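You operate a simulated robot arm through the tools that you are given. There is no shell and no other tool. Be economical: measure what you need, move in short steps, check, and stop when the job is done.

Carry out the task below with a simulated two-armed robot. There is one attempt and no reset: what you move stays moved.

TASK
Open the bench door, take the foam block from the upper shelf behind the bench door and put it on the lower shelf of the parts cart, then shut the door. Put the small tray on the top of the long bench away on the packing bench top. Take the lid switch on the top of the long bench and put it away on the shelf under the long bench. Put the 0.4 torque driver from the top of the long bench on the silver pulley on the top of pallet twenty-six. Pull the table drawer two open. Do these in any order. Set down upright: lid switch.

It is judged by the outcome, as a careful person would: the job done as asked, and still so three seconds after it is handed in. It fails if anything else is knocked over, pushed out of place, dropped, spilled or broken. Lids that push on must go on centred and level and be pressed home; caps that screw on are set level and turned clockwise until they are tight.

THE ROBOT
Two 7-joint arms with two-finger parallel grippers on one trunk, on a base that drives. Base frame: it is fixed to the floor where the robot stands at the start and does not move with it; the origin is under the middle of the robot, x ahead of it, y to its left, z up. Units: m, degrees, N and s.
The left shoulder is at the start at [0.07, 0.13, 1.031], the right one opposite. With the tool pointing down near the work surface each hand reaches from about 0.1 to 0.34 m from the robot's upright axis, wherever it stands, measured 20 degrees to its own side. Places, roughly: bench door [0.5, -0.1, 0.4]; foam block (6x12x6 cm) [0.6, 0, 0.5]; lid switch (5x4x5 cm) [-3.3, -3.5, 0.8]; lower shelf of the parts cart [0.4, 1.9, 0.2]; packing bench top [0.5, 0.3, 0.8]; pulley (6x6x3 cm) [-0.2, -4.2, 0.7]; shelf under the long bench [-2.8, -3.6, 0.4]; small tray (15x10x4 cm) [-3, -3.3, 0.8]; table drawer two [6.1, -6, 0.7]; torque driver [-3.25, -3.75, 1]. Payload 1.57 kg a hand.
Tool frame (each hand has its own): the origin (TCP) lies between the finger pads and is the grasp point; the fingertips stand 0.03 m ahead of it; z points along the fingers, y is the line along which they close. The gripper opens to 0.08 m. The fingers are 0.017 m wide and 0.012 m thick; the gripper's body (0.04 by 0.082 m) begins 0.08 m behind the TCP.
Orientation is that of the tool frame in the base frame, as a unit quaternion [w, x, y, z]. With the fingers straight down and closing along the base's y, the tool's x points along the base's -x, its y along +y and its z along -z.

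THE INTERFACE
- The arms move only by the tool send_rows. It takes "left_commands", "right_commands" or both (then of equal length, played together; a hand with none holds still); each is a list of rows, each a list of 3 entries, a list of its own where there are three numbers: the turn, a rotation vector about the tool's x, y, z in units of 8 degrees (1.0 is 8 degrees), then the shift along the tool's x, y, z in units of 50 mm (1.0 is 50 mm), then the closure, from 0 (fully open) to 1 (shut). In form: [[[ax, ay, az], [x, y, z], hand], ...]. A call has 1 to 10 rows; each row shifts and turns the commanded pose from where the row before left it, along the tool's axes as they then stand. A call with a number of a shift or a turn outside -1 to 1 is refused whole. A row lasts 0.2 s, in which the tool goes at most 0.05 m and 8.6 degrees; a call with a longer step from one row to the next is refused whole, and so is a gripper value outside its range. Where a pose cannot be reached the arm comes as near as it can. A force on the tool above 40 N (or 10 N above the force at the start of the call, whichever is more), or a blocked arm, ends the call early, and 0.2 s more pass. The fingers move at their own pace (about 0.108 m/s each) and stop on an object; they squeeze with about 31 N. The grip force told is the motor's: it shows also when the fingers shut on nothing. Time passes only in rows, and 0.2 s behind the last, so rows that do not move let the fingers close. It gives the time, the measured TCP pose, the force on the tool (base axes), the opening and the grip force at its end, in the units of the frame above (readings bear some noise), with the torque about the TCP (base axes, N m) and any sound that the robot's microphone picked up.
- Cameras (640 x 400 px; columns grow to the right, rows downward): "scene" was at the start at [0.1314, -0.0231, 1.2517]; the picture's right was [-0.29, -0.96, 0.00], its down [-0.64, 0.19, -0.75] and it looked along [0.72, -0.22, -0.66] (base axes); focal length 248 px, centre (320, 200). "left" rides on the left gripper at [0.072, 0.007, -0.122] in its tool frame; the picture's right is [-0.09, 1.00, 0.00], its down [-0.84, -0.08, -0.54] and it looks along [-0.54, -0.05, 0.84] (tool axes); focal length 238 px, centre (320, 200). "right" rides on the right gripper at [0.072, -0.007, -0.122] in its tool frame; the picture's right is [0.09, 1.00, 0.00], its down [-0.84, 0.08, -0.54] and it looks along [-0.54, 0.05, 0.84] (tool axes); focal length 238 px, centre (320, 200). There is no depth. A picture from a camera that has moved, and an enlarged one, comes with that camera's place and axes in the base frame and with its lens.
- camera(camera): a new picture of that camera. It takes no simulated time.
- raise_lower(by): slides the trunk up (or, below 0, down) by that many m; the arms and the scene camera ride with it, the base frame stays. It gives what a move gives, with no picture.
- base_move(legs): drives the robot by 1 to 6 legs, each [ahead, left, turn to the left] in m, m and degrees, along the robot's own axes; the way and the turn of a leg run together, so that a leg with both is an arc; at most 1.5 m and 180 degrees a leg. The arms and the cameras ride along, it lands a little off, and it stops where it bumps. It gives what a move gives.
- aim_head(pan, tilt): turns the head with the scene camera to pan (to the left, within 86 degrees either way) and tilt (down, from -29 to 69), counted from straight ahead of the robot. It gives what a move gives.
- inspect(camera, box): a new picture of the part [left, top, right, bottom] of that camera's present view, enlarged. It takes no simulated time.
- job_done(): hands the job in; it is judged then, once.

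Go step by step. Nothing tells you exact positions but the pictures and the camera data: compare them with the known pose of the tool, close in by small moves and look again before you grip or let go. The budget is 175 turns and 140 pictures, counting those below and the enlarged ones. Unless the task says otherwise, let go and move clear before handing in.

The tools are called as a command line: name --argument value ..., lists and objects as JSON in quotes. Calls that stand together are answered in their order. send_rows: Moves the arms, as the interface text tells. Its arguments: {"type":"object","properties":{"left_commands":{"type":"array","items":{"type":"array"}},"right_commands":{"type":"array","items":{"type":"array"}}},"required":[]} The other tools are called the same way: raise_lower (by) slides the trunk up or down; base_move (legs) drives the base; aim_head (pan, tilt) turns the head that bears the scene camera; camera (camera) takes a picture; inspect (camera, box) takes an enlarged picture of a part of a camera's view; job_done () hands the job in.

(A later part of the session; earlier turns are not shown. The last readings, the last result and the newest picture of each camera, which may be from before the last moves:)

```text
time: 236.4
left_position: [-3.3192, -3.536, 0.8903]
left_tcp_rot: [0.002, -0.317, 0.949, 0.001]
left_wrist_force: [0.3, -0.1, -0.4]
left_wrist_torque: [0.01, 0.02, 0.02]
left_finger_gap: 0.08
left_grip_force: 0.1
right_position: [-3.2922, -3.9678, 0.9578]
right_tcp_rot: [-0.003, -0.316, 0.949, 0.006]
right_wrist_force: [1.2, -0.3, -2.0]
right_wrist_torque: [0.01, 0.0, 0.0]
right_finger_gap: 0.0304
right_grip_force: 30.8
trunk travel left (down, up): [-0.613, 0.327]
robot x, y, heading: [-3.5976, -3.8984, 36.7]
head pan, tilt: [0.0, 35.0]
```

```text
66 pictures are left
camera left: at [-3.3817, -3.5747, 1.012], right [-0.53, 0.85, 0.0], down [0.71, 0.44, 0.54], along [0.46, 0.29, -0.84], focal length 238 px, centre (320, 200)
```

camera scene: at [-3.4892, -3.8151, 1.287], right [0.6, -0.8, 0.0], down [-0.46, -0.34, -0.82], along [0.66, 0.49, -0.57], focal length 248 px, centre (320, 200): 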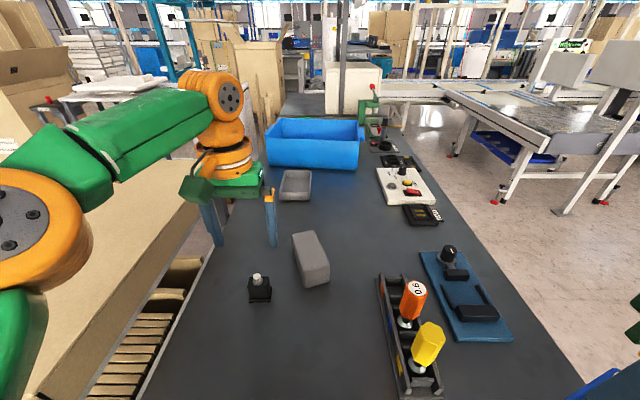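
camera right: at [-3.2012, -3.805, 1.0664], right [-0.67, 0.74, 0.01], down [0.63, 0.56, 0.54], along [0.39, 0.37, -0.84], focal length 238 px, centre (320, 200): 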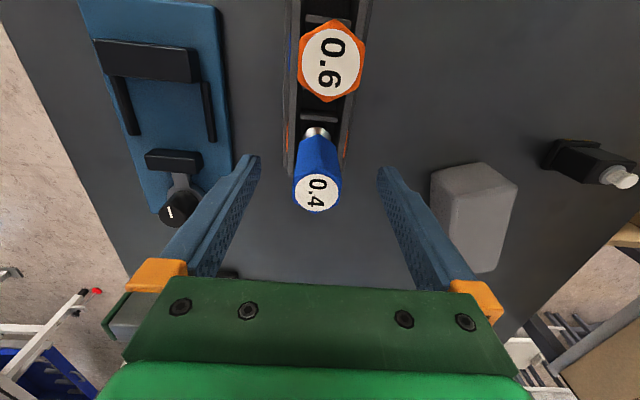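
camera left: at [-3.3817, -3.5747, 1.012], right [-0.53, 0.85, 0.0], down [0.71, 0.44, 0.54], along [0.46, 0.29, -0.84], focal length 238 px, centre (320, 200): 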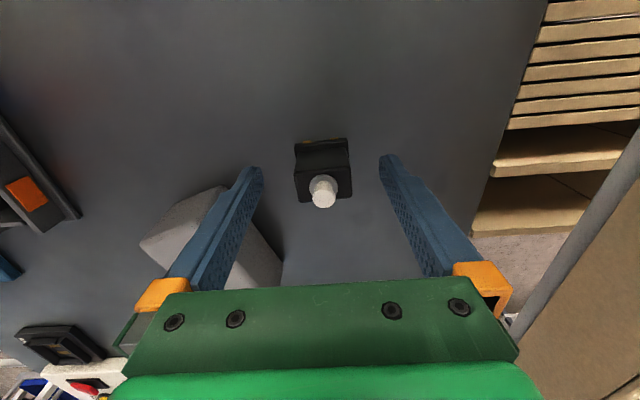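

send_rows --left_commands '[[[0, 0, 0], [0, 0, 0.2], 0], [[0, 0, 0], [0, 0, 0.2], 0], [[0, 0, 0], [0, 0, 0.2], 0], [[0, 0, 0], [0, 0, 0.1], 0]]'

camera --camera "left"

inspect --camera "scene" --box '[180, 200, 340, 300]'

```text
time: 237.4
left_position: [-3.3211, -3.5364, 0.8567]
left_tcp_rot: [0.001, -0.316, 0.949, 0.0]
left_wrist_force: [-0.1, -0.1, 0.9]
left_wrist_torque: [-0.03, -0.01, -0.03]
left_finger_gap: 0.08
left_grip_force: 0.1
right_position: [-3.292, -3.9684, 0.9583]
right_tcp_rot: [-0.003, -0.316, 0.949, 0.006]
right_wrist_force: [0.3, 0.7, -1.8]
right_wrist_torque: [0.01, 0.01, 0.0]
right_finger_gap: 0.0297
right_grip_force: 31.2
trunk travel left (down, up): [-0.613, 0.327]
robot x, y, heading: [-3.5988, -3.8989, 36.8]
head pan, tilt: [0.0, 35.0]
```

```text
65 pictures are left
camera left: at [-3.3827, -3.5745, 0.9772], right [-0.52, 0.85, 0.0], down [0.71, 0.44, 0.54], along [0.46, 0.29, -0.84], focal length 238 px, centre (320, 200)
```

left: 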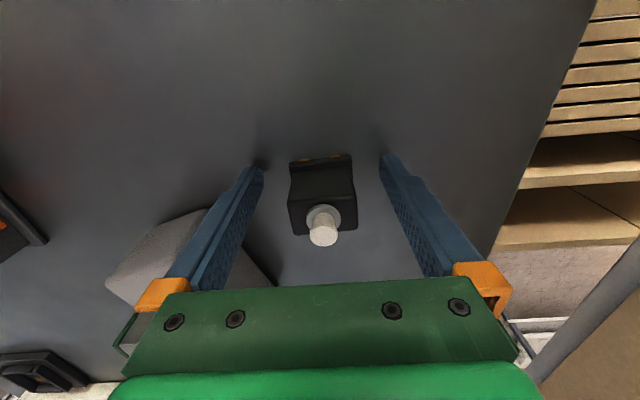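

```text
4.00 times, centred on (260, 250) of scene
camera zoom: at [-3.4865, -3.8145, 1.2066], right [0.6, -0.8, 0.0], down [-0.46, -0.34, -0.82], along [0.66, 0.49, -0.57], focal length 993 px, centre (560, 0)
```

zoom: 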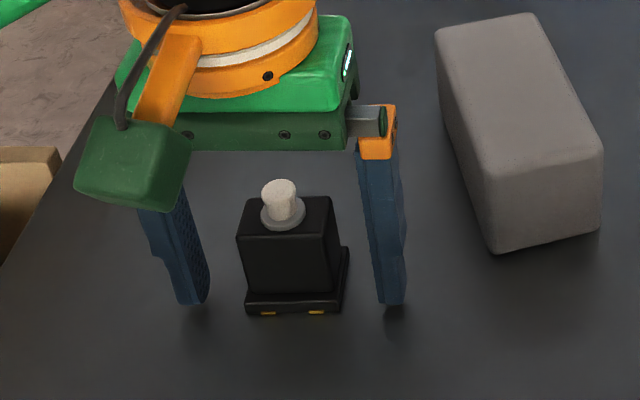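

Fingers straddle the switch nicely. Close, then lift.

send_rows --left_commands '[[[0, 0, 0], [0, 0, -0.1], 0], [[0, 0, 0], [0, 0, 0], 1], [[0, 0, 0], [0, 0, 0], 1], [[0, 0, 0], [0, 0, 0], 1], [[0, 0, 0], [0, 0, 0], 1], [[0, 0, 0], [0, 0, -0.5], 1], [[0, 0, 0], [0, 0, -0.8], 1], [[0, 0, 0], [0, 0, -0.8], 1]]'

camera --camera "scene"

```text
time: 239.2
left_position: [-3.32, -3.5409, 0.966]
left_tcp_rot: [0.002, -0.314, 0.949, 0.001]
left_wrist_force: [0.1, -0.1, -0.3]
left_wrist_torque: [-0.01, 0.01, -0.04]
left_finger_gap: 0.0389
left_grip_force: 30.9
right_position: [-3.2929, -3.9686, 0.9597]
right_tcp_rot: [-0.003, -0.317, 0.948, 0.007]
right_wrist_force: [-0.7, -0.7, -1.6]
right_wrist_torque: [0.03, 0.02, 0.01]
right_finger_gap: 0.03
right_grip_force: 31.1
trunk travel left (down, up): [-0.613, 0.327]
robot x, y, heading: [-3.5975, -3.8992, 37.1]
head pan, tilt: [0.0, 35.0]
```

```text
63 pictures are left
camera scene: at [-3.4862, -3.8168, 1.2067], right [0.6, -0.8, 0.0], down [-0.46, -0.34, -0.82], along [0.66, 0.49, -0.57], focal length 248 px, centre (320, 200)
```

scene: 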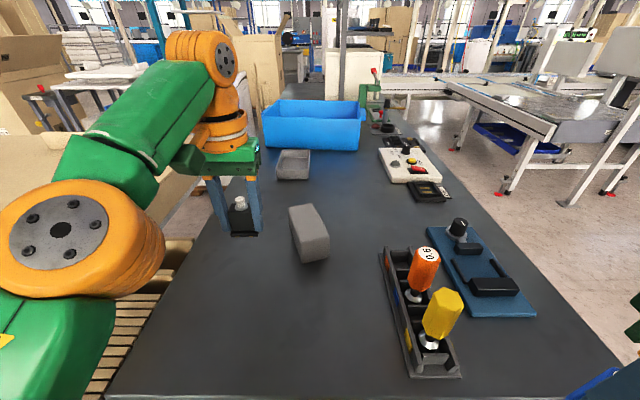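

Switch held. To set it upright on the under-shelf I need a tilted grasp, so I'll set it back down, pitch the hand ~45° about the grasp point, and re-grip.

send_rows --left_commands '[[[0, 0, 0], [0, 0, 0.66], 1], [[0, 0, 0], [0, 0, 0.66], 1], [[0, 0, 0], [0, 0, 0.4], 1], [[0, 0, 0], [0, 0, 0.2], 1], [[0, 0, 0], [0, 0, 0.12], 1]]'

inspect --camera "scene" --box '[180, 200, 340, 300]'

```text
time: 240.4
left_position: [-3.3215, -3.5367, 0.8635]
left_tcp_rot: [0.001, -0.317, 0.948, 0.0]
left_wrist_force: [-0.5, 0.5, -0.4]
left_wrist_torque: [0.0, 0.01, 0.01]
left_finger_gap: 0.0393
left_grip_force: 31.3
right_position: [-3.2929, -3.9684, 0.9594]
right_tcp_rot: [-0.003, -0.316, 0.949, 0.005]
right_wrist_force: [-1.0, 0.0, -0.6]
right_wrist_torque: [-0.02, 0.01, 0.02]
right_finger_gap: 0.03
right_grip_force: 30.9
trunk travel left (down, up): [-0.613, 0.327]
robot x, y, heading: [-3.5986, -3.9016, 36.8]
head pan, tilt: [0.0, 35.0]
```

```text
4.00 times, centred on (260, 250) of scene
camera zoom: at [-3.4864, -3.8145, 1.2066], right [0.6, -0.8, 0.0], down [-0.46, -0.34, -0.82], along [0.66, 0.49, -0.57], focal length 993 px, centre (560, 0)
```

zoom: 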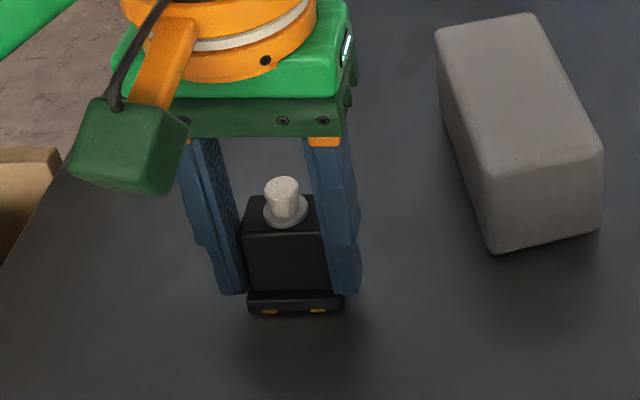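

send_rows --left_commands '[[[0, 0, 0], [0, 0, 0.05], 1], [[0, 0, 0], [0, 0, 0], 0], [[0, 0, 0], [0, 0, 0], 0], [[0, -1, 0], [0, 0, -0.1], 0], [[0, -1, 0], [0, 0, -0.1], 0], [[0, -1, 0], [0, 0, 0], 0], [[0, -1, 0], [0, 0, 0], 0], [[0, -1, 0], [0, 0, 0], 0], [[0, -0.6, 0], [0, 0, 0], 0]]'

camera --camera "left"

inspect --camera "scene" --box '[180, 200, 340, 300]'

```text
time: 242.4
left_position: [-3.3208, -3.539, 0.8732]
left_tcp_rot: [0.364, -0.292, 0.876, 0.122]
left_wrist_force: [-0.5, 0.4, 0.6]
left_wrist_torque: [-0.01, 0.02, 0.01]
left_finger_gap: 0.08
left_grip_force: 0.0
right_position: [-3.2924, -3.9691, 0.9579]
right_tcp_rot: [-0.003, -0.316, 0.949, 0.007]
right_wrist_force: [0.9, 0.9, -1.7]
right_wrist_torque: [0.01, 0.0, 0.01]
right_finger_gap: 0.03
right_grip_force: 30.9
trunk travel left (down, up): [-0.613, 0.327]
robot x, y, heading: [-3.6019, -3.8983, 36.8]
head pan, tilt: [0.0, 35.0]
```

```text
61 pictures are left
camera left: at [-3.4346, -3.6157, 0.9069], right [-0.55, 0.83, 0.07], down [0.21, 0.06, 0.98], along [0.81, 0.55, -0.21], focal length 238 px, centre (320, 200)
```

left: 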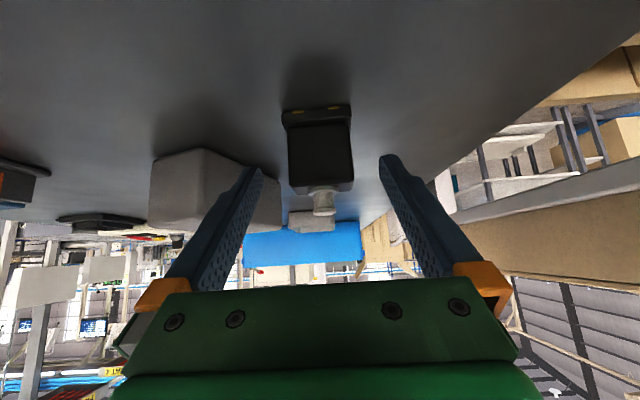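

```text
4.00 times, centred on (260, 250) of scene
camera zoom: at [-3.4862, -3.8162, 1.2067], right [0.6, -0.8, 0.0], down [-0.46, -0.34, -0.82], along [0.66, 0.49, -0.57], focal length 993 px, centre (560, 0)
```

zoom: 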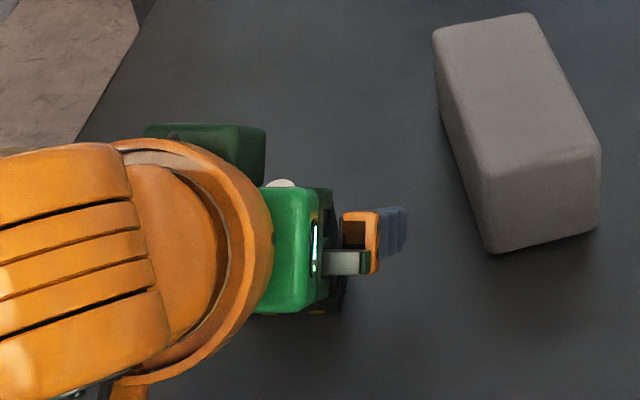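

Pitched 45° with the switch still between the fingers. Close and lift up/back.

send_rows --left_commands '[[[0, 0, 0], [0, 0, 0], 1], [[0, 0, 0], [0, 0, 0], 1], [[0, 0, 0], [0, 0, 0], 1], [[0, 0, 0], [0, 0, 0], 1], [[0, 0, 0], [-0.3, 0, -0.3], 1], [[0, 0, 0], [-0.6, 0, -0.6], 1], [[0, 0, 0], [-0.6, 0, -0.6], 1]]'

base_move --legs '[[-0.5, 0, 0]]'

raise_lower --by -0.2

camera --camera "scene"

```text
time: 244.0
left_position: [-3.3205, -3.5393, 0.9755]
left_tcp_rot: [0.363, -0.292, 0.877, 0.121]
left_wrist_force: [0.2, 0.4, -0.4]
left_wrist_torque: [-0.04, 0.0, -0.02]
left_finger_gap: 0.0391
left_grip_force: 31.0
right_position: [-3.2928, -3.9679, 0.9582]
right_tcp_rot: [-0.003, -0.316, 0.949, 0.006]
right_wrist_force: [-0.3, -0.9, -1.8]
right_wrist_torque: [0.0, -0.02, -0.01]
right_finger_gap: 0.0303
right_grip_force: 31.1
trunk travel left (down, up): [-0.613, 0.327]
robot x, y, heading: [-3.6008, -3.8993, 36.7]
head pan, tilt: [0.0, 35.0]
```

```text
time: 247.0
left_position: [-3.722, -3.8384, 0.9755]
left_tcp_rot: [0.362, -0.294, 0.876, 0.122]
left_wrist_force: [-0.8, 0.8, -0.8]
left_wrist_torque: [0.01, 0.03, 0.01]
left_finger_gap: 0.0388
left_grip_force: 30.7
right_position: [-3.6938, -4.2681, 0.9598]
right_tcp_rot: [-0.003, -0.318, 0.948, 0.005]
right_wrist_force: [-0.2, -0.5, -1.5]
right_wrist_torque: [0.0, -0.03, -0.01]
right_finger_gap: 0.0298
right_grip_force: 30.7
trunk travel left (down, up): [-0.613, 0.327]
robot x, y, heading: [-4.0006, -4.2003, 36.9]
head pan, tilt: [0.0, 35.0]
```

```text
time: 249.2
left_position: [-3.722, -3.8384, 0.775]
left_tcp_rot: [0.362, -0.294, 0.876, 0.122]
left_wrist_force: [0.7, -0.6, -0.3]
left_wrist_torque: [-0.01, -0.01, 0.01]
left_finger_gap: 0.0386
left_grip_force: 31.0
right_position: [-3.6956, -4.2682, 0.7586]
right_tcp_rot: [-0.003, -0.317, 0.948, 0.006]
right_wrist_force: [0.7, 0.6, -1.7]
right_wrist_torque: [0.01, 0.02, -0.02]
right_finger_gap: 0.0299
right_grip_force: 30.9
trunk travel left (down, up): [-0.413, 0.527]
robot x, y, heading: [-4.0017, -4.1985, 36.6]
head pan, tilt: [0.0, 35.0]
```

```text
59 pictures are left
camera scene: at [-3.8887, -4.115, 1.0067], right [0.6, -0.8, 0.0], down [-0.46, -0.34, -0.82], along [0.66, 0.49, -0.57], focal length 248 px, centre (320, 200)
```

scene: 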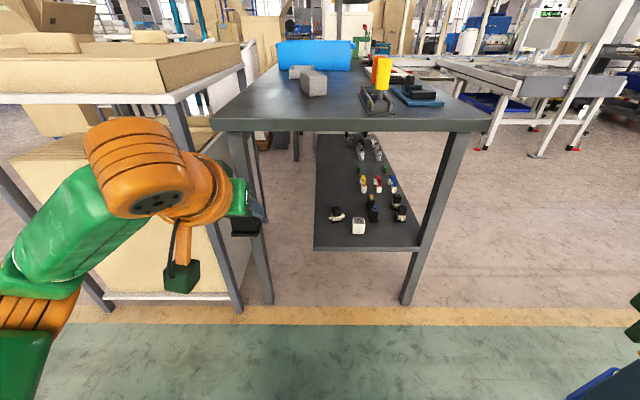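

inspect --camera "scene" --box '[300, 170, 440, 257]'

inspect --camera "scene" --box '[140, 140, 320, 252]'

```text
4.57 times, centred on (370, 214) of scene
camera zoom: at [-3.8887, -4.115, 1.0067], right [0.6, -0.8, 0.0], down [-0.46, -0.34, -0.82], along [0.66, 0.49, -0.57], focal length 1135 px, centre (91, 138)
```

zoom: 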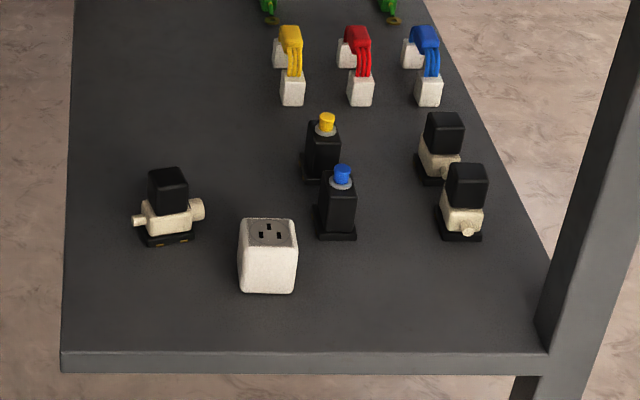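

```text
3.56 times, centred on (230, 196) of scene
camera zoom: at [-3.8887, -4.115, 1.0067], right [0.6, -0.8, 0.0], down [-0.46, -0.34, -0.82], along [0.66, 0.49, -0.57], focal length 882 px, centre (640, 214)
```

zoom: 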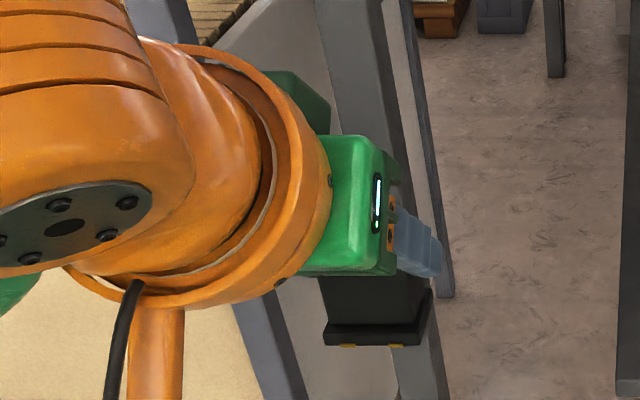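

A free spot on the front-left of the shelf is at about n=-4.91, e=-1.01. I'll align, lower, and approach part-way.

base_move --legs '[[0, -0.169, 0]]'

raise_lower --by -0.27

base_move --legs '[[0.25, 0, 0]]'

camera --camera "scene"

camera --camera "left"

```text
time: 250.6
left_position: [-3.6223, -3.9729, 0.776]
left_tcp_rot: [0.363, -0.291, 0.877, 0.121]
left_wrist_force: [0.9, 0.4, -1.2]
left_wrist_torque: [-0.01, -0.01, 0.0]
left_finger_gap: 0.0389
left_grip_force: 30.6
right_position: [-3.5963, -4.4022, 0.7597]
right_tcp_rot: [-0.003, -0.315, 0.949, 0.006]
right_wrist_force: [-0.1, -0.4, -1.7]
right_wrist_torque: [0.03, 0.01, 0.02]
right_finger_gap: 0.0302
right_grip_force: 31.1
trunk travel left (down, up): [-0.413, 0.527]
robot x, y, heading: [-3.9, -4.3275, 36.7]
head pan, tilt: [0.0, 35.0]
```

```text
time: 253.3
left_position: [-3.6223, -3.9731, 0.5046]
left_tcp_rot: [0.362, -0.29, 0.877, 0.121]
left_wrist_force: [-0.3, 0.0, -0.7]
left_wrist_torque: [-0.03, 0.01, -0.01]
left_finger_gap: 0.0392
left_grip_force: 31.2
right_position: [-3.5974, -4.4028, 0.4877]
right_tcp_rot: [-0.002, -0.315, 0.949, 0.006]
right_wrist_force: [-0.6, -0.1, -1.4]
right_wrist_torque: [-0.03, 0.0, 0.02]
right_finger_gap: 0.0302
right_grip_force: 31.1
trunk travel left (down, up): [-0.143, 0.797]
robot x, y, heading: [-3.902, -4.3305, 36.3]
head pan, tilt: [0.0, 35.0]
```

```text
time: 255.2
left_position: [-3.4239, -3.8241, 0.5056]
left_tcp_rot: [0.362, -0.291, 0.877, 0.121]
left_wrist_force: [0.3, 0.2, -0.2]
left_wrist_torque: [-0.04, 0.03, 0.02]
left_finger_gap: 0.0391
left_grip_force: 30.9
right_position: [-3.3982, -4.2545, 0.4877]
right_tcp_rot: [-0.002, -0.316, 0.949, 0.005]
right_wrist_force: [-0.4, 0.0, -2.3]
right_wrist_torque: [-0.02, -0.03, -0.03]
right_finger_gap: 0.0299
right_grip_force: 31.3
trunk travel left (down, up): [-0.143, 0.797]
robot x, y, heading: [-3.7055, -4.1827, 36.7]
head pan, tilt: [0.0, 35.0]
```

```text
56 pictures are left
camera scene: at [-3.5911, -4.1007, 0.7366], right [0.6, -0.8, 0.0], down [-0.46, -0.34, -0.82], along [0.66, 0.49, -0.57], focal length 248 px, centre (320, 200)
```

scene: 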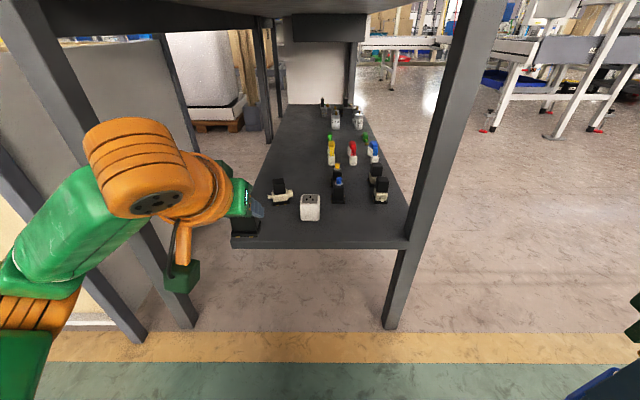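

```text
55 pictures are left
camera left: at [-3.5382, -3.9014, 0.5409], right [-0.54, 0.84, 0.07], down [0.21, 0.06, 0.97], along [0.81, 0.55, -0.21], focal length 238 px, centre (320, 200)
```

left: 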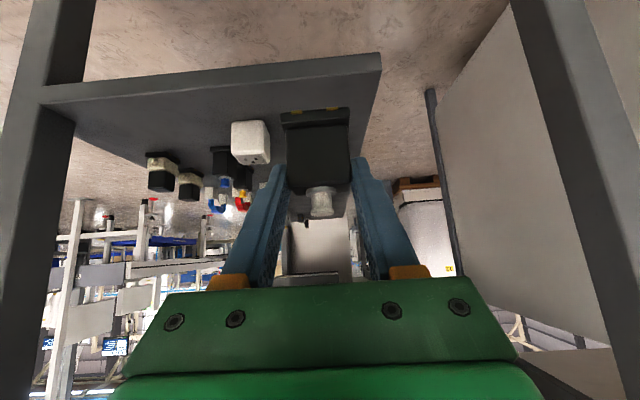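

Shelf surface ≈0.386, front edge n≈-4.956. I'll go forward 12.5 cm and lower toward contact.

base_move --legs '[[0.125, 0, 0]]'

raise_lower --by -0.05

camera --camera "left"

inspect --camera "scene" --box '[160, 160, 360, 285]'

```text
time: 256.4
left_position: [-3.3227, -3.7496, 0.505]
left_tcp_rot: [0.362, -0.292, 0.877, 0.121]
left_wrist_force: [-0.4, 0.2, -0.7]
left_wrist_torque: [0.0, 0.03, 0.01]
left_finger_gap: 0.0391
left_grip_force: 30.8
right_position: [-3.2965, -4.1796, 0.4885]
right_tcp_rot: [-0.002, -0.315, 0.949, 0.006]
right_wrist_force: [0.8, -0.2, -1.8]
right_wrist_torque: [0.0, 0.02, 0.0]
right_finger_gap: 0.0301
right_grip_force: 31.3
trunk travel left (down, up): [-0.143, 0.797]
robot x, y, heading: [-3.6004, -4.1097, 36.6]
head pan, tilt: [0.0, 35.0]
```

```text
time: 257.4
left_position: [-3.3222, -3.7511, 0.4558]
left_tcp_rot: [0.362, -0.291, 0.877, 0.121]
left_wrist_force: [-0.9, 0.9, -1.3]
left_wrist_torque: [-0.02, 0.0, 0.02]
left_finger_gap: 0.0391
left_grip_force: 31.2
right_position: [-3.2972, -4.1793, 0.4386]
right_tcp_rot: [-0.002, -0.316, 0.949, 0.005]
right_wrist_force: [0.5, 0.1, -1.6]
right_wrist_torque: [-0.04, -0.02, -0.02]
right_finger_gap: 0.0301
right_grip_force: 31.0
trunk travel left (down, up): [-0.093, 0.847]
robot x, y, heading: [-3.6037, -4.109, 36.6]
head pan, tilt: [0.0, 35.0]
```

```text
54 pictures are left
camera left: at [-3.4364, -3.8263, 0.4909], right [-0.54, 0.84, 0.07], down [0.21, 0.06, 0.97], along [0.81, 0.54, -0.21], focal length 238 px, centre (320, 200)
```

left: 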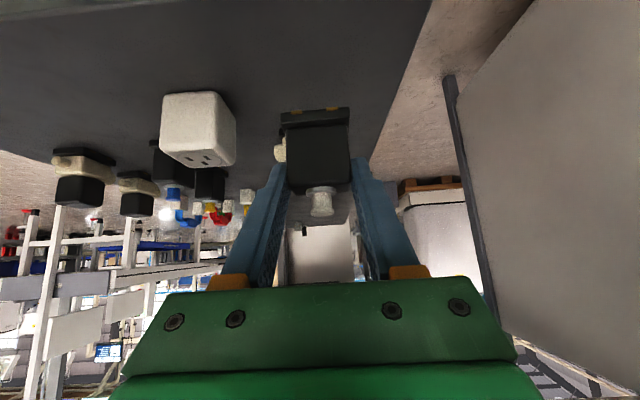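

```text
3.20 times, centred on (260, 222) of scene
camera zoom: at [-3.4897, -4.0255, 0.6866], right [0.6, -0.8, 0.0], down [-0.46, -0.34, -0.82], along [0.66, 0.49, -0.57], focal length 794 px, centre (512, 128)
```

zoom: 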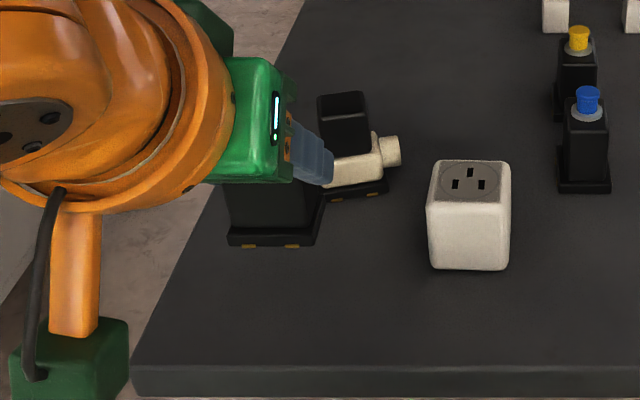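

raise_lower --by -0.012

inspect --camera "scene" --box '[200, 170, 320, 245]'

```text
time: 257.9
left_position: [-3.3222, -3.7505, 0.4421]
left_tcp_rot: [0.362, -0.292, 0.877, 0.122]
left_wrist_force: [-0.1, 0.2, -1.0]
left_wrist_torque: [-0.01, 0.02, -0.04]
left_finger_gap: 0.0392
left_grip_force: 31.0
right_position: [-3.295, -4.1807, 0.4276]
right_tcp_rot: [-0.003, -0.316, 0.949, 0.006]
right_wrist_force: [-0.7, -0.7, -1.5]
right_wrist_torque: [-0.02, 0.0, -0.01]
right_finger_gap: 0.0301
right_grip_force: 30.9
trunk travel left (down, up): [-0.081, 0.859]
robot x, y, heading: [-3.6026, -4.1072, 36.5]
head pan, tilt: [0.0, 35.0]
```

```text
5.33 times, centred on (260, 208) of scene
camera zoom: at [-3.4896, -4.0255, 0.6746], right [0.6, -0.8, 0.0], down [-0.46, -0.34, -0.82], along [0.66, 0.49, -0.57], focal length 1324 px, centre (640, 160)
```

zoom: 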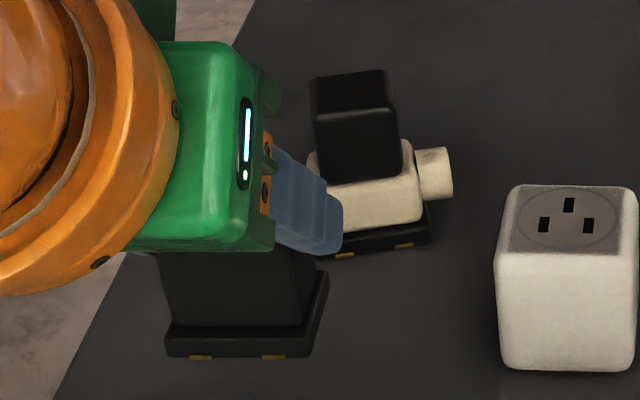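

base_move --legs '[[-0.01, 0, 0]]'

raise_lower --by -0.015

raise_lower --by -0.006

inspect --camera "scene" --box '[200, 170, 320, 245]'

```text
time: 258.7
left_position: [-3.3306, -3.7554, 0.4433]
left_tcp_rot: [0.362, -0.292, 0.877, 0.122]
left_wrist_force: [-0.9, 0.2, -0.2]
left_wrist_torque: [-0.02, 0.02, -0.02]
left_finger_gap: 0.039
left_grip_force: 30.7
right_position: [-3.3047, -4.1863, 0.4273]
right_tcp_rot: [-0.003, -0.316, 0.949, 0.005]
right_wrist_force: [0.0, 0.3, -2.8]
right_wrist_torque: [0.0, 0.0, -0.01]
right_finger_gap: 0.0298
right_grip_force: 30.8
trunk travel left (down, up): [-0.081, 0.859]
robot x, y, heading: [-3.6085, -4.1141, 36.7]
head pan, tilt: [0.0, 35.0]
```

```text
time: 259.3
left_position: [-3.3308, -3.7545, 0.4283]
left_tcp_rot: [0.362, -0.292, 0.877, 0.121]
left_wrist_force: [0.1, 0.2, -0.4]
left_wrist_torque: [-0.02, 0.03, 0.04]
left_finger_gap: 0.039
left_grip_force: 31.3
right_position: [-3.3056, -4.186, 0.4125]
right_tcp_rot: [-0.002, -0.316, 0.949, 0.006]
right_wrist_force: [0.6, -0.6, -1.6]
right_wrist_torque: [-0.01, 0.02, 0.02]
right_finger_gap: 0.0301
right_grip_force: 31.2
trunk travel left (down, up): [-0.066, 0.874]
robot x, y, heading: [-3.6114, -4.1139, 36.7]
head pan, tilt: [0.0, 35.0]
```

```text
time: 259.9
left_position: [-3.3314, -3.7555, 0.4231]
left_tcp_rot: [0.362, -0.292, 0.877, 0.121]
left_wrist_force: [0.0, 0.0, 0.0]
left_wrist_torque: [0.02, 0.04, -0.01]
left_finger_gap: 0.039
left_grip_force: 31.1
right_position: [-3.304, -4.1854, 0.4058]
right_tcp_rot: [-0.003, -0.316, 0.949, 0.005]
right_wrist_force: [-0.1, -0.2, -0.4]
right_wrist_torque: [-0.04, 0.02, -0.03]
right_finger_gap: 0.0299
right_grip_force: 30.5
trunk travel left (down, up): [-0.06, 0.88]
robot x, y, heading: [-3.6117, -4.1178, 36.5]
head pan, tilt: [0.0, 35.0]
```

```text
5.33 times, centred on (260, 208) of scene
camera zoom: at [-3.4978, -4.0315, 0.6536], right [0.6, -0.8, 0.0], down [-0.46, -0.34, -0.82], along [0.66, 0.49, -0.57], focal length 1324 px, centre (640, 160)
```

zoom: 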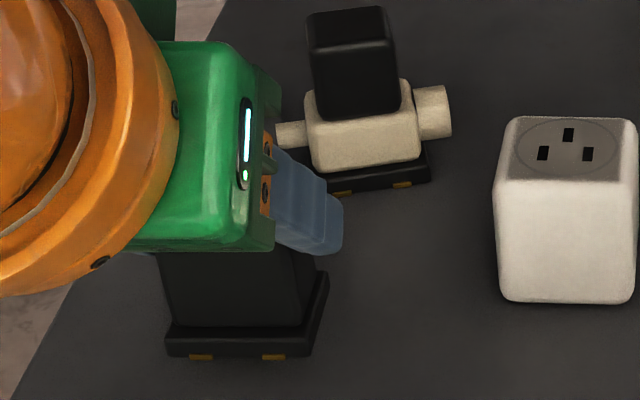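

raise_lower --by -0.008

raise_lower --by -0.006

raise_lower --by -0.005

inspect --camera "scene" --box '[200, 170, 320, 245]'

```text
time: 260.4
left_position: [-3.3313, -3.756, 0.4131]
left_tcp_rot: [0.362, -0.292, 0.877, 0.122]
left_wrist_force: [-0.2, -0.4, -0.6]
left_wrist_torque: [-0.03, -0.01, -0.01]
left_finger_gap: 0.0393
left_grip_force: 31.8
right_position: [-3.3042, -4.1853, 0.3986]
right_tcp_rot: [-0.003, -0.315, 0.949, 0.005]
right_wrist_force: [-1.7, 0.2, -1.3]
right_wrist_torque: [0.0, 0.01, -0.02]
right_finger_gap: 0.0301
right_grip_force: 31.0
trunk travel left (down, up): [-0.052, 0.888]
robot x, y, heading: [-3.6088, -4.1147, 36.4]
head pan, tilt: [0.0, 35.0]
```

```text
time: 261.0
left_position: [-3.3319, -3.7564, 0.411]
left_tcp_rot: [0.366, -0.292, 0.875, 0.122]
left_wrist_force: [2.8, 5.4, 17.8]
left_wrist_torque: [0.2, -0.17, 0.03]
left_finger_gap: 0.0393
left_grip_force: 31.2
right_position: [-3.3047, -4.1862, 0.3925]
right_tcp_rot: [-0.001, -0.316, 0.949, 0.006]
right_wrist_force: [-0.3, -0.3, -1.1]
right_wrist_torque: [0.02, 0.0, 0.05]
right_finger_gap: 0.03
right_grip_force: 30.3
trunk travel left (down, up): [-0.046, 0.894]
robot x, y, heading: [-3.6113, -4.1165, 36.7]
head pan, tilt: [0.0, 35.0]
```

```text
time: 261.5
left_position: [-3.3313, -3.7559, 0.407]
left_tcp_rot: [0.366, -0.291, 0.875, 0.123]
left_wrist_force: [1.4, 5.6, 30.4]
left_wrist_torque: [0.46, -0.23, 0.08]
left_finger_gap: 0.039
left_grip_force: 31.2
right_position: [-3.305, -4.1867, 0.3881]
right_tcp_rot: [0.0, -0.316, 0.949, 0.007]
right_wrist_force: [-0.7, 0.7, -1.3]
right_wrist_torque: [-0.01, 0.01, -0.02]
right_finger_gap: 0.03
right_grip_force: 31.2
trunk travel left (down, up): [-0.041, 0.899]
robot x, y, heading: [-3.6089, -4.1156, 36.5]
head pan, tilt: [0.0, 35.0]
```

```text
5.33 times, centred on (260, 208) of scene
camera zoom: at [-3.4999, -4.0339, 0.6356], right [0.6, -0.8, 0.0], down [-0.46, -0.34, -0.82], along [0.66, 0.49, -0.57], focal length 1324 px, centre (640, 160)
```

zoom: 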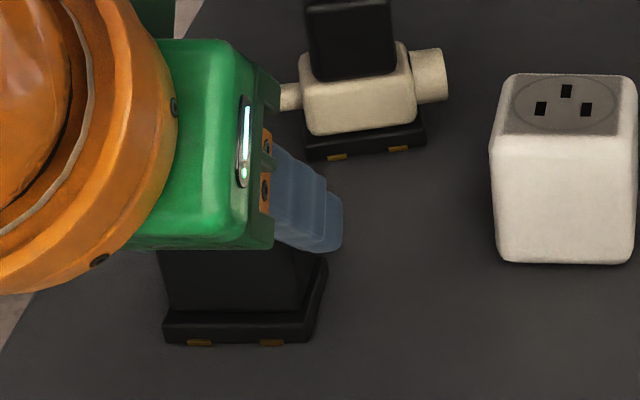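

Contact made (18–30 N). Relieve the pressure, open slightly, and retract along the tool axis.

raise_lower --by 0.005

send_rows --left_commands '[[[0, 0, 0], [0, 0, 0], 0.3], [[0, 0, 0], [0, 0, 0], 0.3], [[0, 0, 0], [0, 0, 0], 0.3], [[0, 0, 0], [0, 0, -0.3], 0.3], [[0, 0, 0], [0, 0, -0.6], 0.3], [[0, 0, 0], [0, 0, -0.6], 0.3], [[0, 0, 0], [0, 0, -0.6], 0.3]]'

inspect --camera "scene" --box '[160, 160, 360, 285]'

```text
time: 262.1
left_position: [-3.3313, -3.7567, 0.4065]
left_tcp_rot: [0.361, -0.29, 0.878, 0.121]
left_wrist_force: [-2.0, -1.1, 4.5]
left_wrist_torque: [0.01, -0.04, 0.02]
left_finger_gap: 0.0393
left_grip_force: 30.9
right_position: [-3.3051, -4.1862, 0.392]
right_tcp_rot: [-0.001, -0.315, 0.949, 0.006]
right_wrist_force: [-0.3, 0.4, -2.0]
right_wrist_torque: [-0.04, 0.01, -0.01]
right_finger_gap: 0.0299
right_grip_force: 31.2
trunk travel left (down, up): [-0.046, 0.894]
robot x, y, heading: [-3.6088, -4.1177, 36.6]
head pan, tilt: [0.0, 35.0]
```

```text
time: 263.7
left_position: [-3.391, -3.803, 0.4855]
left_tcp_rot: [0.362, -0.291, 0.877, 0.121]
left_wrist_force: [-0.7, 1.2, -0.6]
left_wrist_torque: [-0.02, -0.03, 0.0]
left_finger_gap: 0.0561
left_grip_force: 0.1
right_position: [-3.3044, -4.1855, 0.3919]
right_tcp_rot: [-0.002, -0.315, 0.949, 0.006]
right_wrist_force: [-0.2, -0.2, -1.9]
right_wrist_torque: [-0.01, 0.03, 0.06]
right_finger_gap: 0.0302
right_grip_force: 30.7
trunk travel left (down, up): [-0.046, 0.894]
robot x, y, heading: [-3.612, -4.1184, 36.4]
head pan, tilt: [0.0, 35.0]
```

```text
3.20 times, centred on (260, 222) of scene
camera zoom: at [-3.4978, -4.0316, 0.6396], right [0.6, -0.8, 0.0], down [-0.46, -0.34, -0.82], along [0.66, 0.49, -0.57], focal length 794 px, centre (512, 128)
```

zoom: 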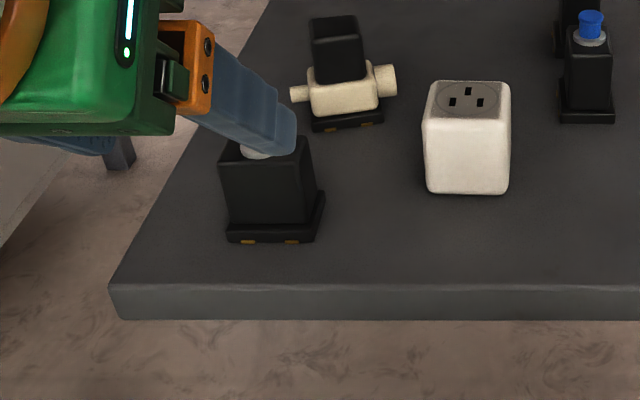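

The lid switch stands upright on the shelf. Next is the tray, deep on the bench; I'll back out, raise, and test the left arm's long reach at this pitch in free space.

base_move --legs '[[-0.45, 0, 0]]'

raise_lower --by 0.4

raise_lower --by 0.22

send_rows --left_commands '[[[0, 0, 0], [0.3, 0, 0.8], 0], [[0, 0, 0], [-0.3, 0, 0.8], 0], [[0, 0, 0], [-0.5, 0, 0.7], 0], [[0, 0, 0], [-0.5, 0, 0.7], 0], [[0, 0, 0], [-0.5, 0, 0.7], 0], [[0, 0, 0], [-0.5, 0, 0.7], 0], [[0, 0, 0], [-0.5, 0, 0.6], 0], [[0, 0, 0], [-0.5, 0, 0.6], 0]]'

```text
time: 266.4
left_position: [-3.7507, -4.07, 0.485]
left_tcp_rot: [0.363, -0.287, 0.878, 0.119]
left_wrist_force: [-0.6, 0.3, 0.2]
left_wrist_torque: [0.02, -0.03, 0.0]
left_finger_gap: 0.0562
left_grip_force: 0.1
right_position: [-3.6681, -4.456, 0.3916]
right_tcp_rot: [-0.004, -0.311, 0.95, 0.005]
right_wrist_force: [0.0, 0.6, -1.2]
right_wrist_torque: [-0.03, 0.0, 0.0]
right_finger_gap: 0.0299
right_grip_force: 31.2
trunk travel left (down, up): [-0.046, 0.894]
robot x, y, heading: [-3.9718, -4.3808, 36.0]
head pan, tilt: [0.0, 35.0]
```

```text
time: 270.2
left_position: [-3.7503, -4.0715, 0.8834]
left_tcp_rot: [0.362, -0.287, 0.879, 0.119]
left_wrist_force: [-0.3, 1.0, 0.2]
left_wrist_torque: [0.0, -0.01, -0.03]
left_finger_gap: 0.0561
left_grip_force: 0.0
right_position: [-3.6689, -4.4552, 0.7917]
right_tcp_rot: [-0.002, -0.311, 0.95, 0.006]
right_wrist_force: [-0.3, 0.5, -1.8]
right_wrist_torque: [-0.01, 0.02, 0.0]
right_finger_gap: 0.0303
right_grip_force: 30.6
trunk travel left (down, up): [-0.446, 0.494]
robot x, y, heading: [-3.9712, -4.3794, 36.0]
head pan, tilt: [0.0, 35.0]
```

```text
time: 272.5
left_position: [-3.7514, -4.0713, 1.1041]
left_tcp_rot: [0.362, -0.288, 0.878, 0.12]
left_wrist_force: [-0.1, 0.0, -0.5]
left_wrist_torque: [0.01, -0.01, 0.01]
left_finger_gap: 0.0558
left_grip_force: 0.0
right_position: [-3.669, -4.4558, 1.0113]
right_tcp_rot: [-0.003, -0.311, 0.95, 0.005]
right_wrist_force: [1.1, -0.3, -1.0]
right_wrist_torque: [0.0, 0.03, 0.04]
right_finger_gap: 0.0303
right_grip_force: 30.7
trunk travel left (down, up): [-0.666, 0.274]
robot x, y, heading: [-3.9698, -4.3793, 36.2]
head pan, tilt: [0.0, 35.0]
```

```text
time: 274.3
left_position: [-3.5469, -3.9155, 1.0038]
left_tcp_rot: [0.363, -0.287, 0.878, 0.119]
left_wrist_force: [-0.3, 0.3, -0.1]
left_wrist_torque: [-0.03, -0.03, -0.06]
left_finger_gap: 0.0799
left_grip_force: 0.0
left hand out of reach, approached as far as the arm can: row 7, 8
right_position: [-3.6691, -4.4543, 1.0125]
right_tcp_rot: [-0.003, -0.312, 0.95, 0.004]
right_wrist_force: [0.4, 0.6, -2.2]
right_wrist_torque: [-0.03, 0.0, -0.03]
right_finger_gap: 0.0302
right_grip_force: 31.2
trunk travel left (down, up): [-0.666, 0.274]
robot x, y, heading: [-3.9752, -4.3822, 36.1]
head pan, tilt: [0.0, 35.0]
```

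Reach tops out at 0.62 m, not enough from this end. I'll raise up and inspect the bench's left side for standing room near the tray.

raise_lower --by 0.27

aim_head --pan 12 --tilt 28

camera --camera "scene"

```text
time: 277.1
left_position: [-3.547, -3.9157, 1.2743]
left_tcp_rot: [0.363, -0.288, 0.878, 0.12]
left_wrist_force: [-0.8, 0.5, 1.3]
left_wrist_torque: [0.02, 0.02, 0.03]
left_finger_gap: 0.0802
left_grip_force: 0.2
right_position: [-3.6692, -4.4557, 1.2816]
right_tcp_rot: [-0.003, -0.312, 0.95, 0.004]
right_wrist_force: [-1.1, 0.6, -1.9]
right_wrist_torque: [0.01, 0.02, 0.0]
right_finger_gap: 0.03
right_grip_force: 30.8
trunk travel left (down, up): [-0.936, 0.004]
robot x, y, heading: [-3.9742, -4.3794, 35.9]
head pan, tilt: [0.0, 35.0]
```

```text
time: 277.8
left_position: [-3.5487, -3.9153, 1.2741]
left_tcp_rot: [0.362, -0.288, 0.879, 0.119]
left_wrist_force: [-0.4, 0.1, -0.6]
left_wrist_torque: [-0.01, 0.02, 0.0]
left_finger_gap: 0.08
left_grip_force: 0.0
right_position: [-3.668, -4.4547, 1.2819]
right_tcp_rot: [-0.003, -0.311, 0.95, 0.005]
right_wrist_force: [0.0, -0.3, -1.4]
right_wrist_torque: [0.0, 0.01, 0.01]
right_finger_gap: 0.0301
right_grip_force: 31.0
trunk travel left (down, up): [-0.936, 0.004]
robot x, y, heading: [-3.9736, -4.3787, 36.0]
head pan, tilt: [12.0, 28.0]
```

```text
48 pictures are left
camera scene: at [-3.8704, -4.2836, 1.5406], right [0.74, -0.67, 0.0], down [-0.31, -0.35, -0.88], along [0.59, 0.66, -0.47], focal length 248 px, centre (320, 200)
```

scene: 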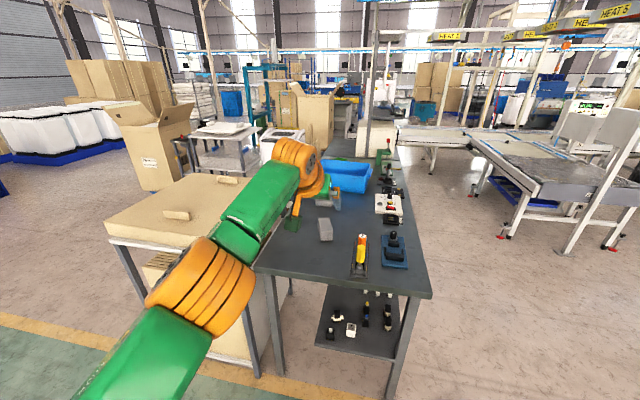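

The tray is best reached from the bench's right long side (its right wall is ~0.44 m from that edge). I'll retract the left hand and drive around to that side.

send_rows --left_commands '[[[0, 0, 0], [0.5, 0, -0.5], 0], [[0, 0, 0], [0.5, 0, -0.5], 0], [[0, 0, 0], [0.5, 0, -0.5], 0], [[0, 0, 0], [0.5, 0, -0.5], 0]]'

base_move --legs '[[0, -0.85, 0], [1.45, 0, 0.8], [0, 0, 90]]'

aim_head --pan 0 --tilt 40

camera --camera "scene"

```text
time: 278.8
left_position: [-3.6639, -3.9996, 1.2737]
left_tcp_rot: [0.363, -0.289, 0.878, 0.12]
left_wrist_force: [0.5, -0.6, -0.5]
left_wrist_torque: [0.01, -0.01, 0.02]
left_finger_gap: 0.0799
left_grip_force: 0.0
right_position: [-3.6689, -4.4558, 1.2817]
right_tcp_rot: [-0.003, -0.311, 0.95, 0.005]
right_wrist_force: [0.4, 0.2, -2.2]
right_wrist_torque: [-0.01, 0.0, -0.01]
right_finger_gap: 0.03
right_grip_force: 30.9
trunk travel left (down, up): [-0.936, 0.004]
robot x, y, heading: [-3.9727, -4.3823, 36.3]
head pan, tilt: [12.0, 28.0]
```

```text
time: 294.0
left_position: [-2.6908, -3.9319, 1.275]
left_tcp_rot: [-0.169, 0.827, -0.412, -0.343]
left_wrist_force: [0.1, -0.1, -0.3]
left_wrist_torque: [0.01, 0.04, -0.02]
left_finger_gap: 0.0798
left_grip_force: 0.0
right_position: [-2.2332, -3.9338, 1.2808]
right_tcp_rot: [0.006, 0.895, -0.445, -0.002]
right_wrist_force: [-1.3, 0.1, -2.4]
right_wrist_torque: [-0.04, -0.01, -0.02]
right_finger_gap: 0.03
right_grip_force: 30.4
trunk travel left (down, up): [-0.936, 0.004]
robot x, y, heading: [-2.3046, -4.2352, 126.6]
head pan, tilt: [12.0, 28.0]
```

```text
time: 294.7
left_position: [-2.6905, -3.9335, 1.2737]
left_tcp_rot: [-0.17, 0.827, -0.412, -0.343]
left_wrist_force: [0.4, 0.2, -0.4]
left_wrist_torque: [-0.02, 0.03, 0.04]
left_finger_gap: 0.0799
left_grip_force: 0.0
right_position: [-2.2355, -3.934, 1.2835]
right_tcp_rot: [0.006, 0.895, -0.445, -0.002]
right_wrist_force: [0.6, -0.5, -1.8]
right_wrist_torque: [-0.01, -0.02, 0.02]
right_finger_gap: 0.03
right_grip_force: 30.8
trunk travel left (down, up): [-0.936, 0.004]
robot x, y, heading: [-2.3046, -4.2378, 127.1]
head pan, tilt: [0.0, 40.0]
```

```text
47 pictures are left
camera scene: at [-2.3837, -4.1297, 1.5222], right [0.8, 0.6, 0.0], down [0.39, -0.51, -0.77], along [-0.46, 0.61, -0.64], focal length 248 px, centre (320, 200)
```

scene: 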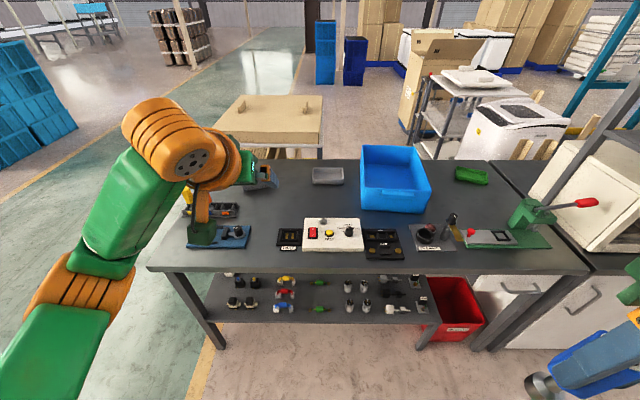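

raise_lower --by -0.2

base_move --legs '[[0.37, -0.085, 0]]'

aim_head --pan 0 --tilt 69

camera --camera "scene"

```text
time: 296.9
left_position: [-2.6911, -3.9335, 1.0756]
left_tcp_rot: [-0.171, 0.827, -0.413, -0.342]
left_wrist_force: [0.5, 0.5, -0.1]
left_wrist_torque: [0.02, -0.05, 0.02]
left_finger_gap: 0.0799
left_grip_force: 0.1
right_position: [-2.2351, -3.9336, 1.0827]
right_tcp_rot: [0.006, 0.895, -0.445, -0.001]
right_wrist_force: [0.5, 0.6, -1.9]
right_wrist_torque: [0.01, 0.0, 0.01]
right_finger_gap: 0.0305
right_grip_force: 31.2
trunk travel left (down, up): [-0.736, 0.204]
robot x, y, heading: [-2.3045, -4.2411, 126.6]
head pan, tilt: [0.0, 40.0]
```

```text
time: 299.2
left_position: [-2.8345, -3.5971, 1.0748]
left_tcp_rot: [-0.171, 0.827, -0.413, -0.342]
left_wrist_force: [0.3, 0.9, -0.2]
left_wrist_torque: [0.01, 0.01, 0.01]
left_finger_gap: 0.0797
left_grip_force: 0.0
right_position: [-2.3794, -3.5991, 1.0833]
right_tcp_rot: [0.005, 0.895, -0.447, -0.002]
right_wrist_force: [0.9, 1.2, -1.3]
right_wrist_torque: [0.04, -0.03, -0.02]
right_finger_gap: 0.0302
right_grip_force: 31.2
trunk travel left (down, up): [-0.736, 0.204]
robot x, y, heading: [-2.4478, -3.9008, 126.9]
head pan, tilt: [0.0, 40.0]
```

```text
time: 300.2
left_position: [-2.8361, -3.5955, 1.0739]
left_tcp_rot: [-0.17, 0.827, -0.413, -0.342]
left_wrist_force: [0.0, -0.5, 0.1]
left_wrist_torque: [-0.02, 0.0, 0.01]
left_finger_gap: 0.0799
left_grip_force: 0.1
right_position: [-2.3796, -3.5967, 1.0815]
right_tcp_rot: [0.006, 0.895, -0.447, -0.002]
right_wrist_force: [0.3, -0.9, -1.0]
right_wrist_torque: [0.01, -0.05, -0.03]
right_finger_gap: 0.0302
right_grip_force: 30.8
trunk travel left (down, up): [-0.736, 0.204]
robot x, y, heading: [-2.4478, -3.9078, 126.6]
head pan, tilt: [0.0, 68.8]
```

```text
46 pictures are left
camera scene: at [-2.5116, -3.8169, 1.286], right [0.8, 0.6, 0.0], down [0.56, -0.75, -0.36], along [-0.22, 0.29, -0.93], focal length 248 px, centre (320, 200)
```

scene: 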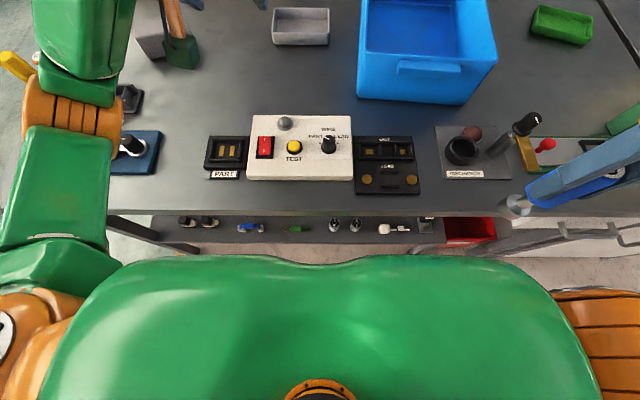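

Torso front is ~0.15 m ahead of the axis, so I can stand ~0.175 m from the edge. I'll lift the right hand, lower the trunk, move in 9 cm and extend the left hand shallower toward the tray's left end wall.

send_rows --right_commands '[[[0, 0, 0], [0.3, 0, -0.6], 1], [[0, 0, 0], [0.3, 0, -0.6], 1], [[0, 0, 0], [0.3, 0, -0.6], 1], [[0, 0, 0], [0.3, 0, -0.6], 1]]' --left_commands '[[[0, -1, 0], [0, 0, 0], 0], [[0, -0.9, 0], [0, 0, 0], 0], [[0, 0, 0], [-0.4, 0, 0.7], 0], [[0, 0, 0], [-0.4, 0, 0.7], 0]]'

raise_lower --by -0.12

base_move --legs '[[0.09, 0, 0]]'

aim_head --pan 0 --tilt 45

camera --camera "scene"

```text
time: 301.2
left_position: [-2.8853, -3.5315, 1.0744]
left_tcp_rot: [-0.223, 0.774, -0.386, -0.449]
left_wrist_force: [-0.3, -0.2, 0.2]
left_wrist_torque: [0.0, 0.03, -0.02]
left_finger_gap: 0.0801
left_grip_force: 0.1
right_position: [-2.4123, -3.6616, 1.1464]
right_tcp_rot: [0.006, 0.894, -0.447, -0.001]
right_wrist_force: [0.3, -0.7, -1.5]
right_wrist_torque: [0.0, -0.04, 0.0]
right_finger_gap: 0.0301
right_grip_force: 31.4
right hand out of reach, approached as far as the arm can: row 1, 2, 3, 4
trunk travel left (down, up): [-0.736, 0.204]
robot x, y, heading: [-2.4488, -3.905, 126.4]
head pan, tilt: [0.0, 68.8]
```

```text
time: 302.7
left_position: [-2.884, -3.5329, 0.9549]
left_tcp_rot: [-0.224, 0.774, -0.386, -0.449]
left_wrist_force: [-0.1, 0.8, 0.2]
left_wrist_torque: [-0.01, 0.0, 0.01]
left_finger_gap: 0.0801
left_grip_force: 0.0
right_position: [-2.4104, -3.6614, 1.0263]
right_tcp_rot: [0.006, 0.895, -0.447, -0.001]
right_wrist_force: [0.1, 0.4, -1.5]
right_wrist_torque: [-0.02, -0.02, 0.0]
right_finger_gap: 0.0301
right_grip_force: 31.2
trunk travel left (down, up): [-0.616, 0.324]
robot x, y, heading: [-2.4473, -3.9059, 126.6]
head pan, tilt: [0.0, 68.8]
```

```text
time: 303.8
left_position: [-2.9367, -3.4604, 0.9563]
left_tcp_rot: [-0.223, 0.774, -0.386, -0.449]
left_wrist_force: [-0.2, -0.2, -0.2]
left_wrist_torque: [-0.01, -0.01, -0.02]
left_finger_gap: 0.08
left_grip_force: 0.0
right_position: [-2.4651, -3.5902, 1.0269]
right_tcp_rot: [0.005, 0.895, -0.446, -0.003]
right_wrist_force: [0.0, 0.9, -1.9]
right_wrist_torque: [0.0, -0.03, -0.02]
right_finger_gap: 0.0298
right_grip_force: 30.9
trunk travel left (down, up): [-0.616, 0.324]
robot x, y, heading: [-2.5005, -3.8314, 126.9]
head pan, tilt: [0.0, 68.8]
```

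```text
time: 304.6
left_position: [-2.9369, -3.4599, 0.9547]
left_tcp_rot: [-0.224, 0.774, -0.387, -0.448]
left_wrist_force: [-0.7, -0.4, -0.1]
left_wrist_torque: [-0.01, 0.0, 0.03]
left_finger_gap: 0.0799
left_grip_force: 0.0
right_position: [-2.4665, -3.5889, 1.0276]
right_tcp_rot: [0.006, 0.895, -0.447, -0.002]
right_wrist_force: [1.5, 0.0, -1.7]
right_wrist_torque: [-0.01, 0.0, -0.01]
right_finger_gap: 0.0299
right_grip_force: 31.0
trunk travel left (down, up): [-0.616, 0.324]
robot x, y, heading: [-2.4974, -3.8331, 126.8]
head pan, tilt: [0.0, 45.0]
```

```text
45 pictures are left
camera scene: at [-2.5805, -3.7251, 1.1948], right [0.8, 0.6, 0.0], down [0.42, -0.57, -0.71], along [-0.42, 0.57, -0.71], focal length 248 px, centre (320, 200)
```

scene: 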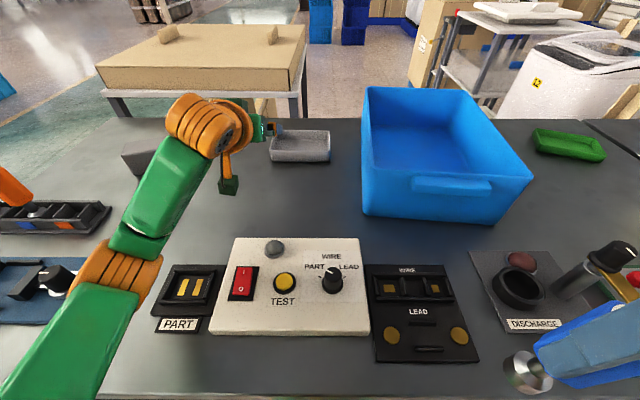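

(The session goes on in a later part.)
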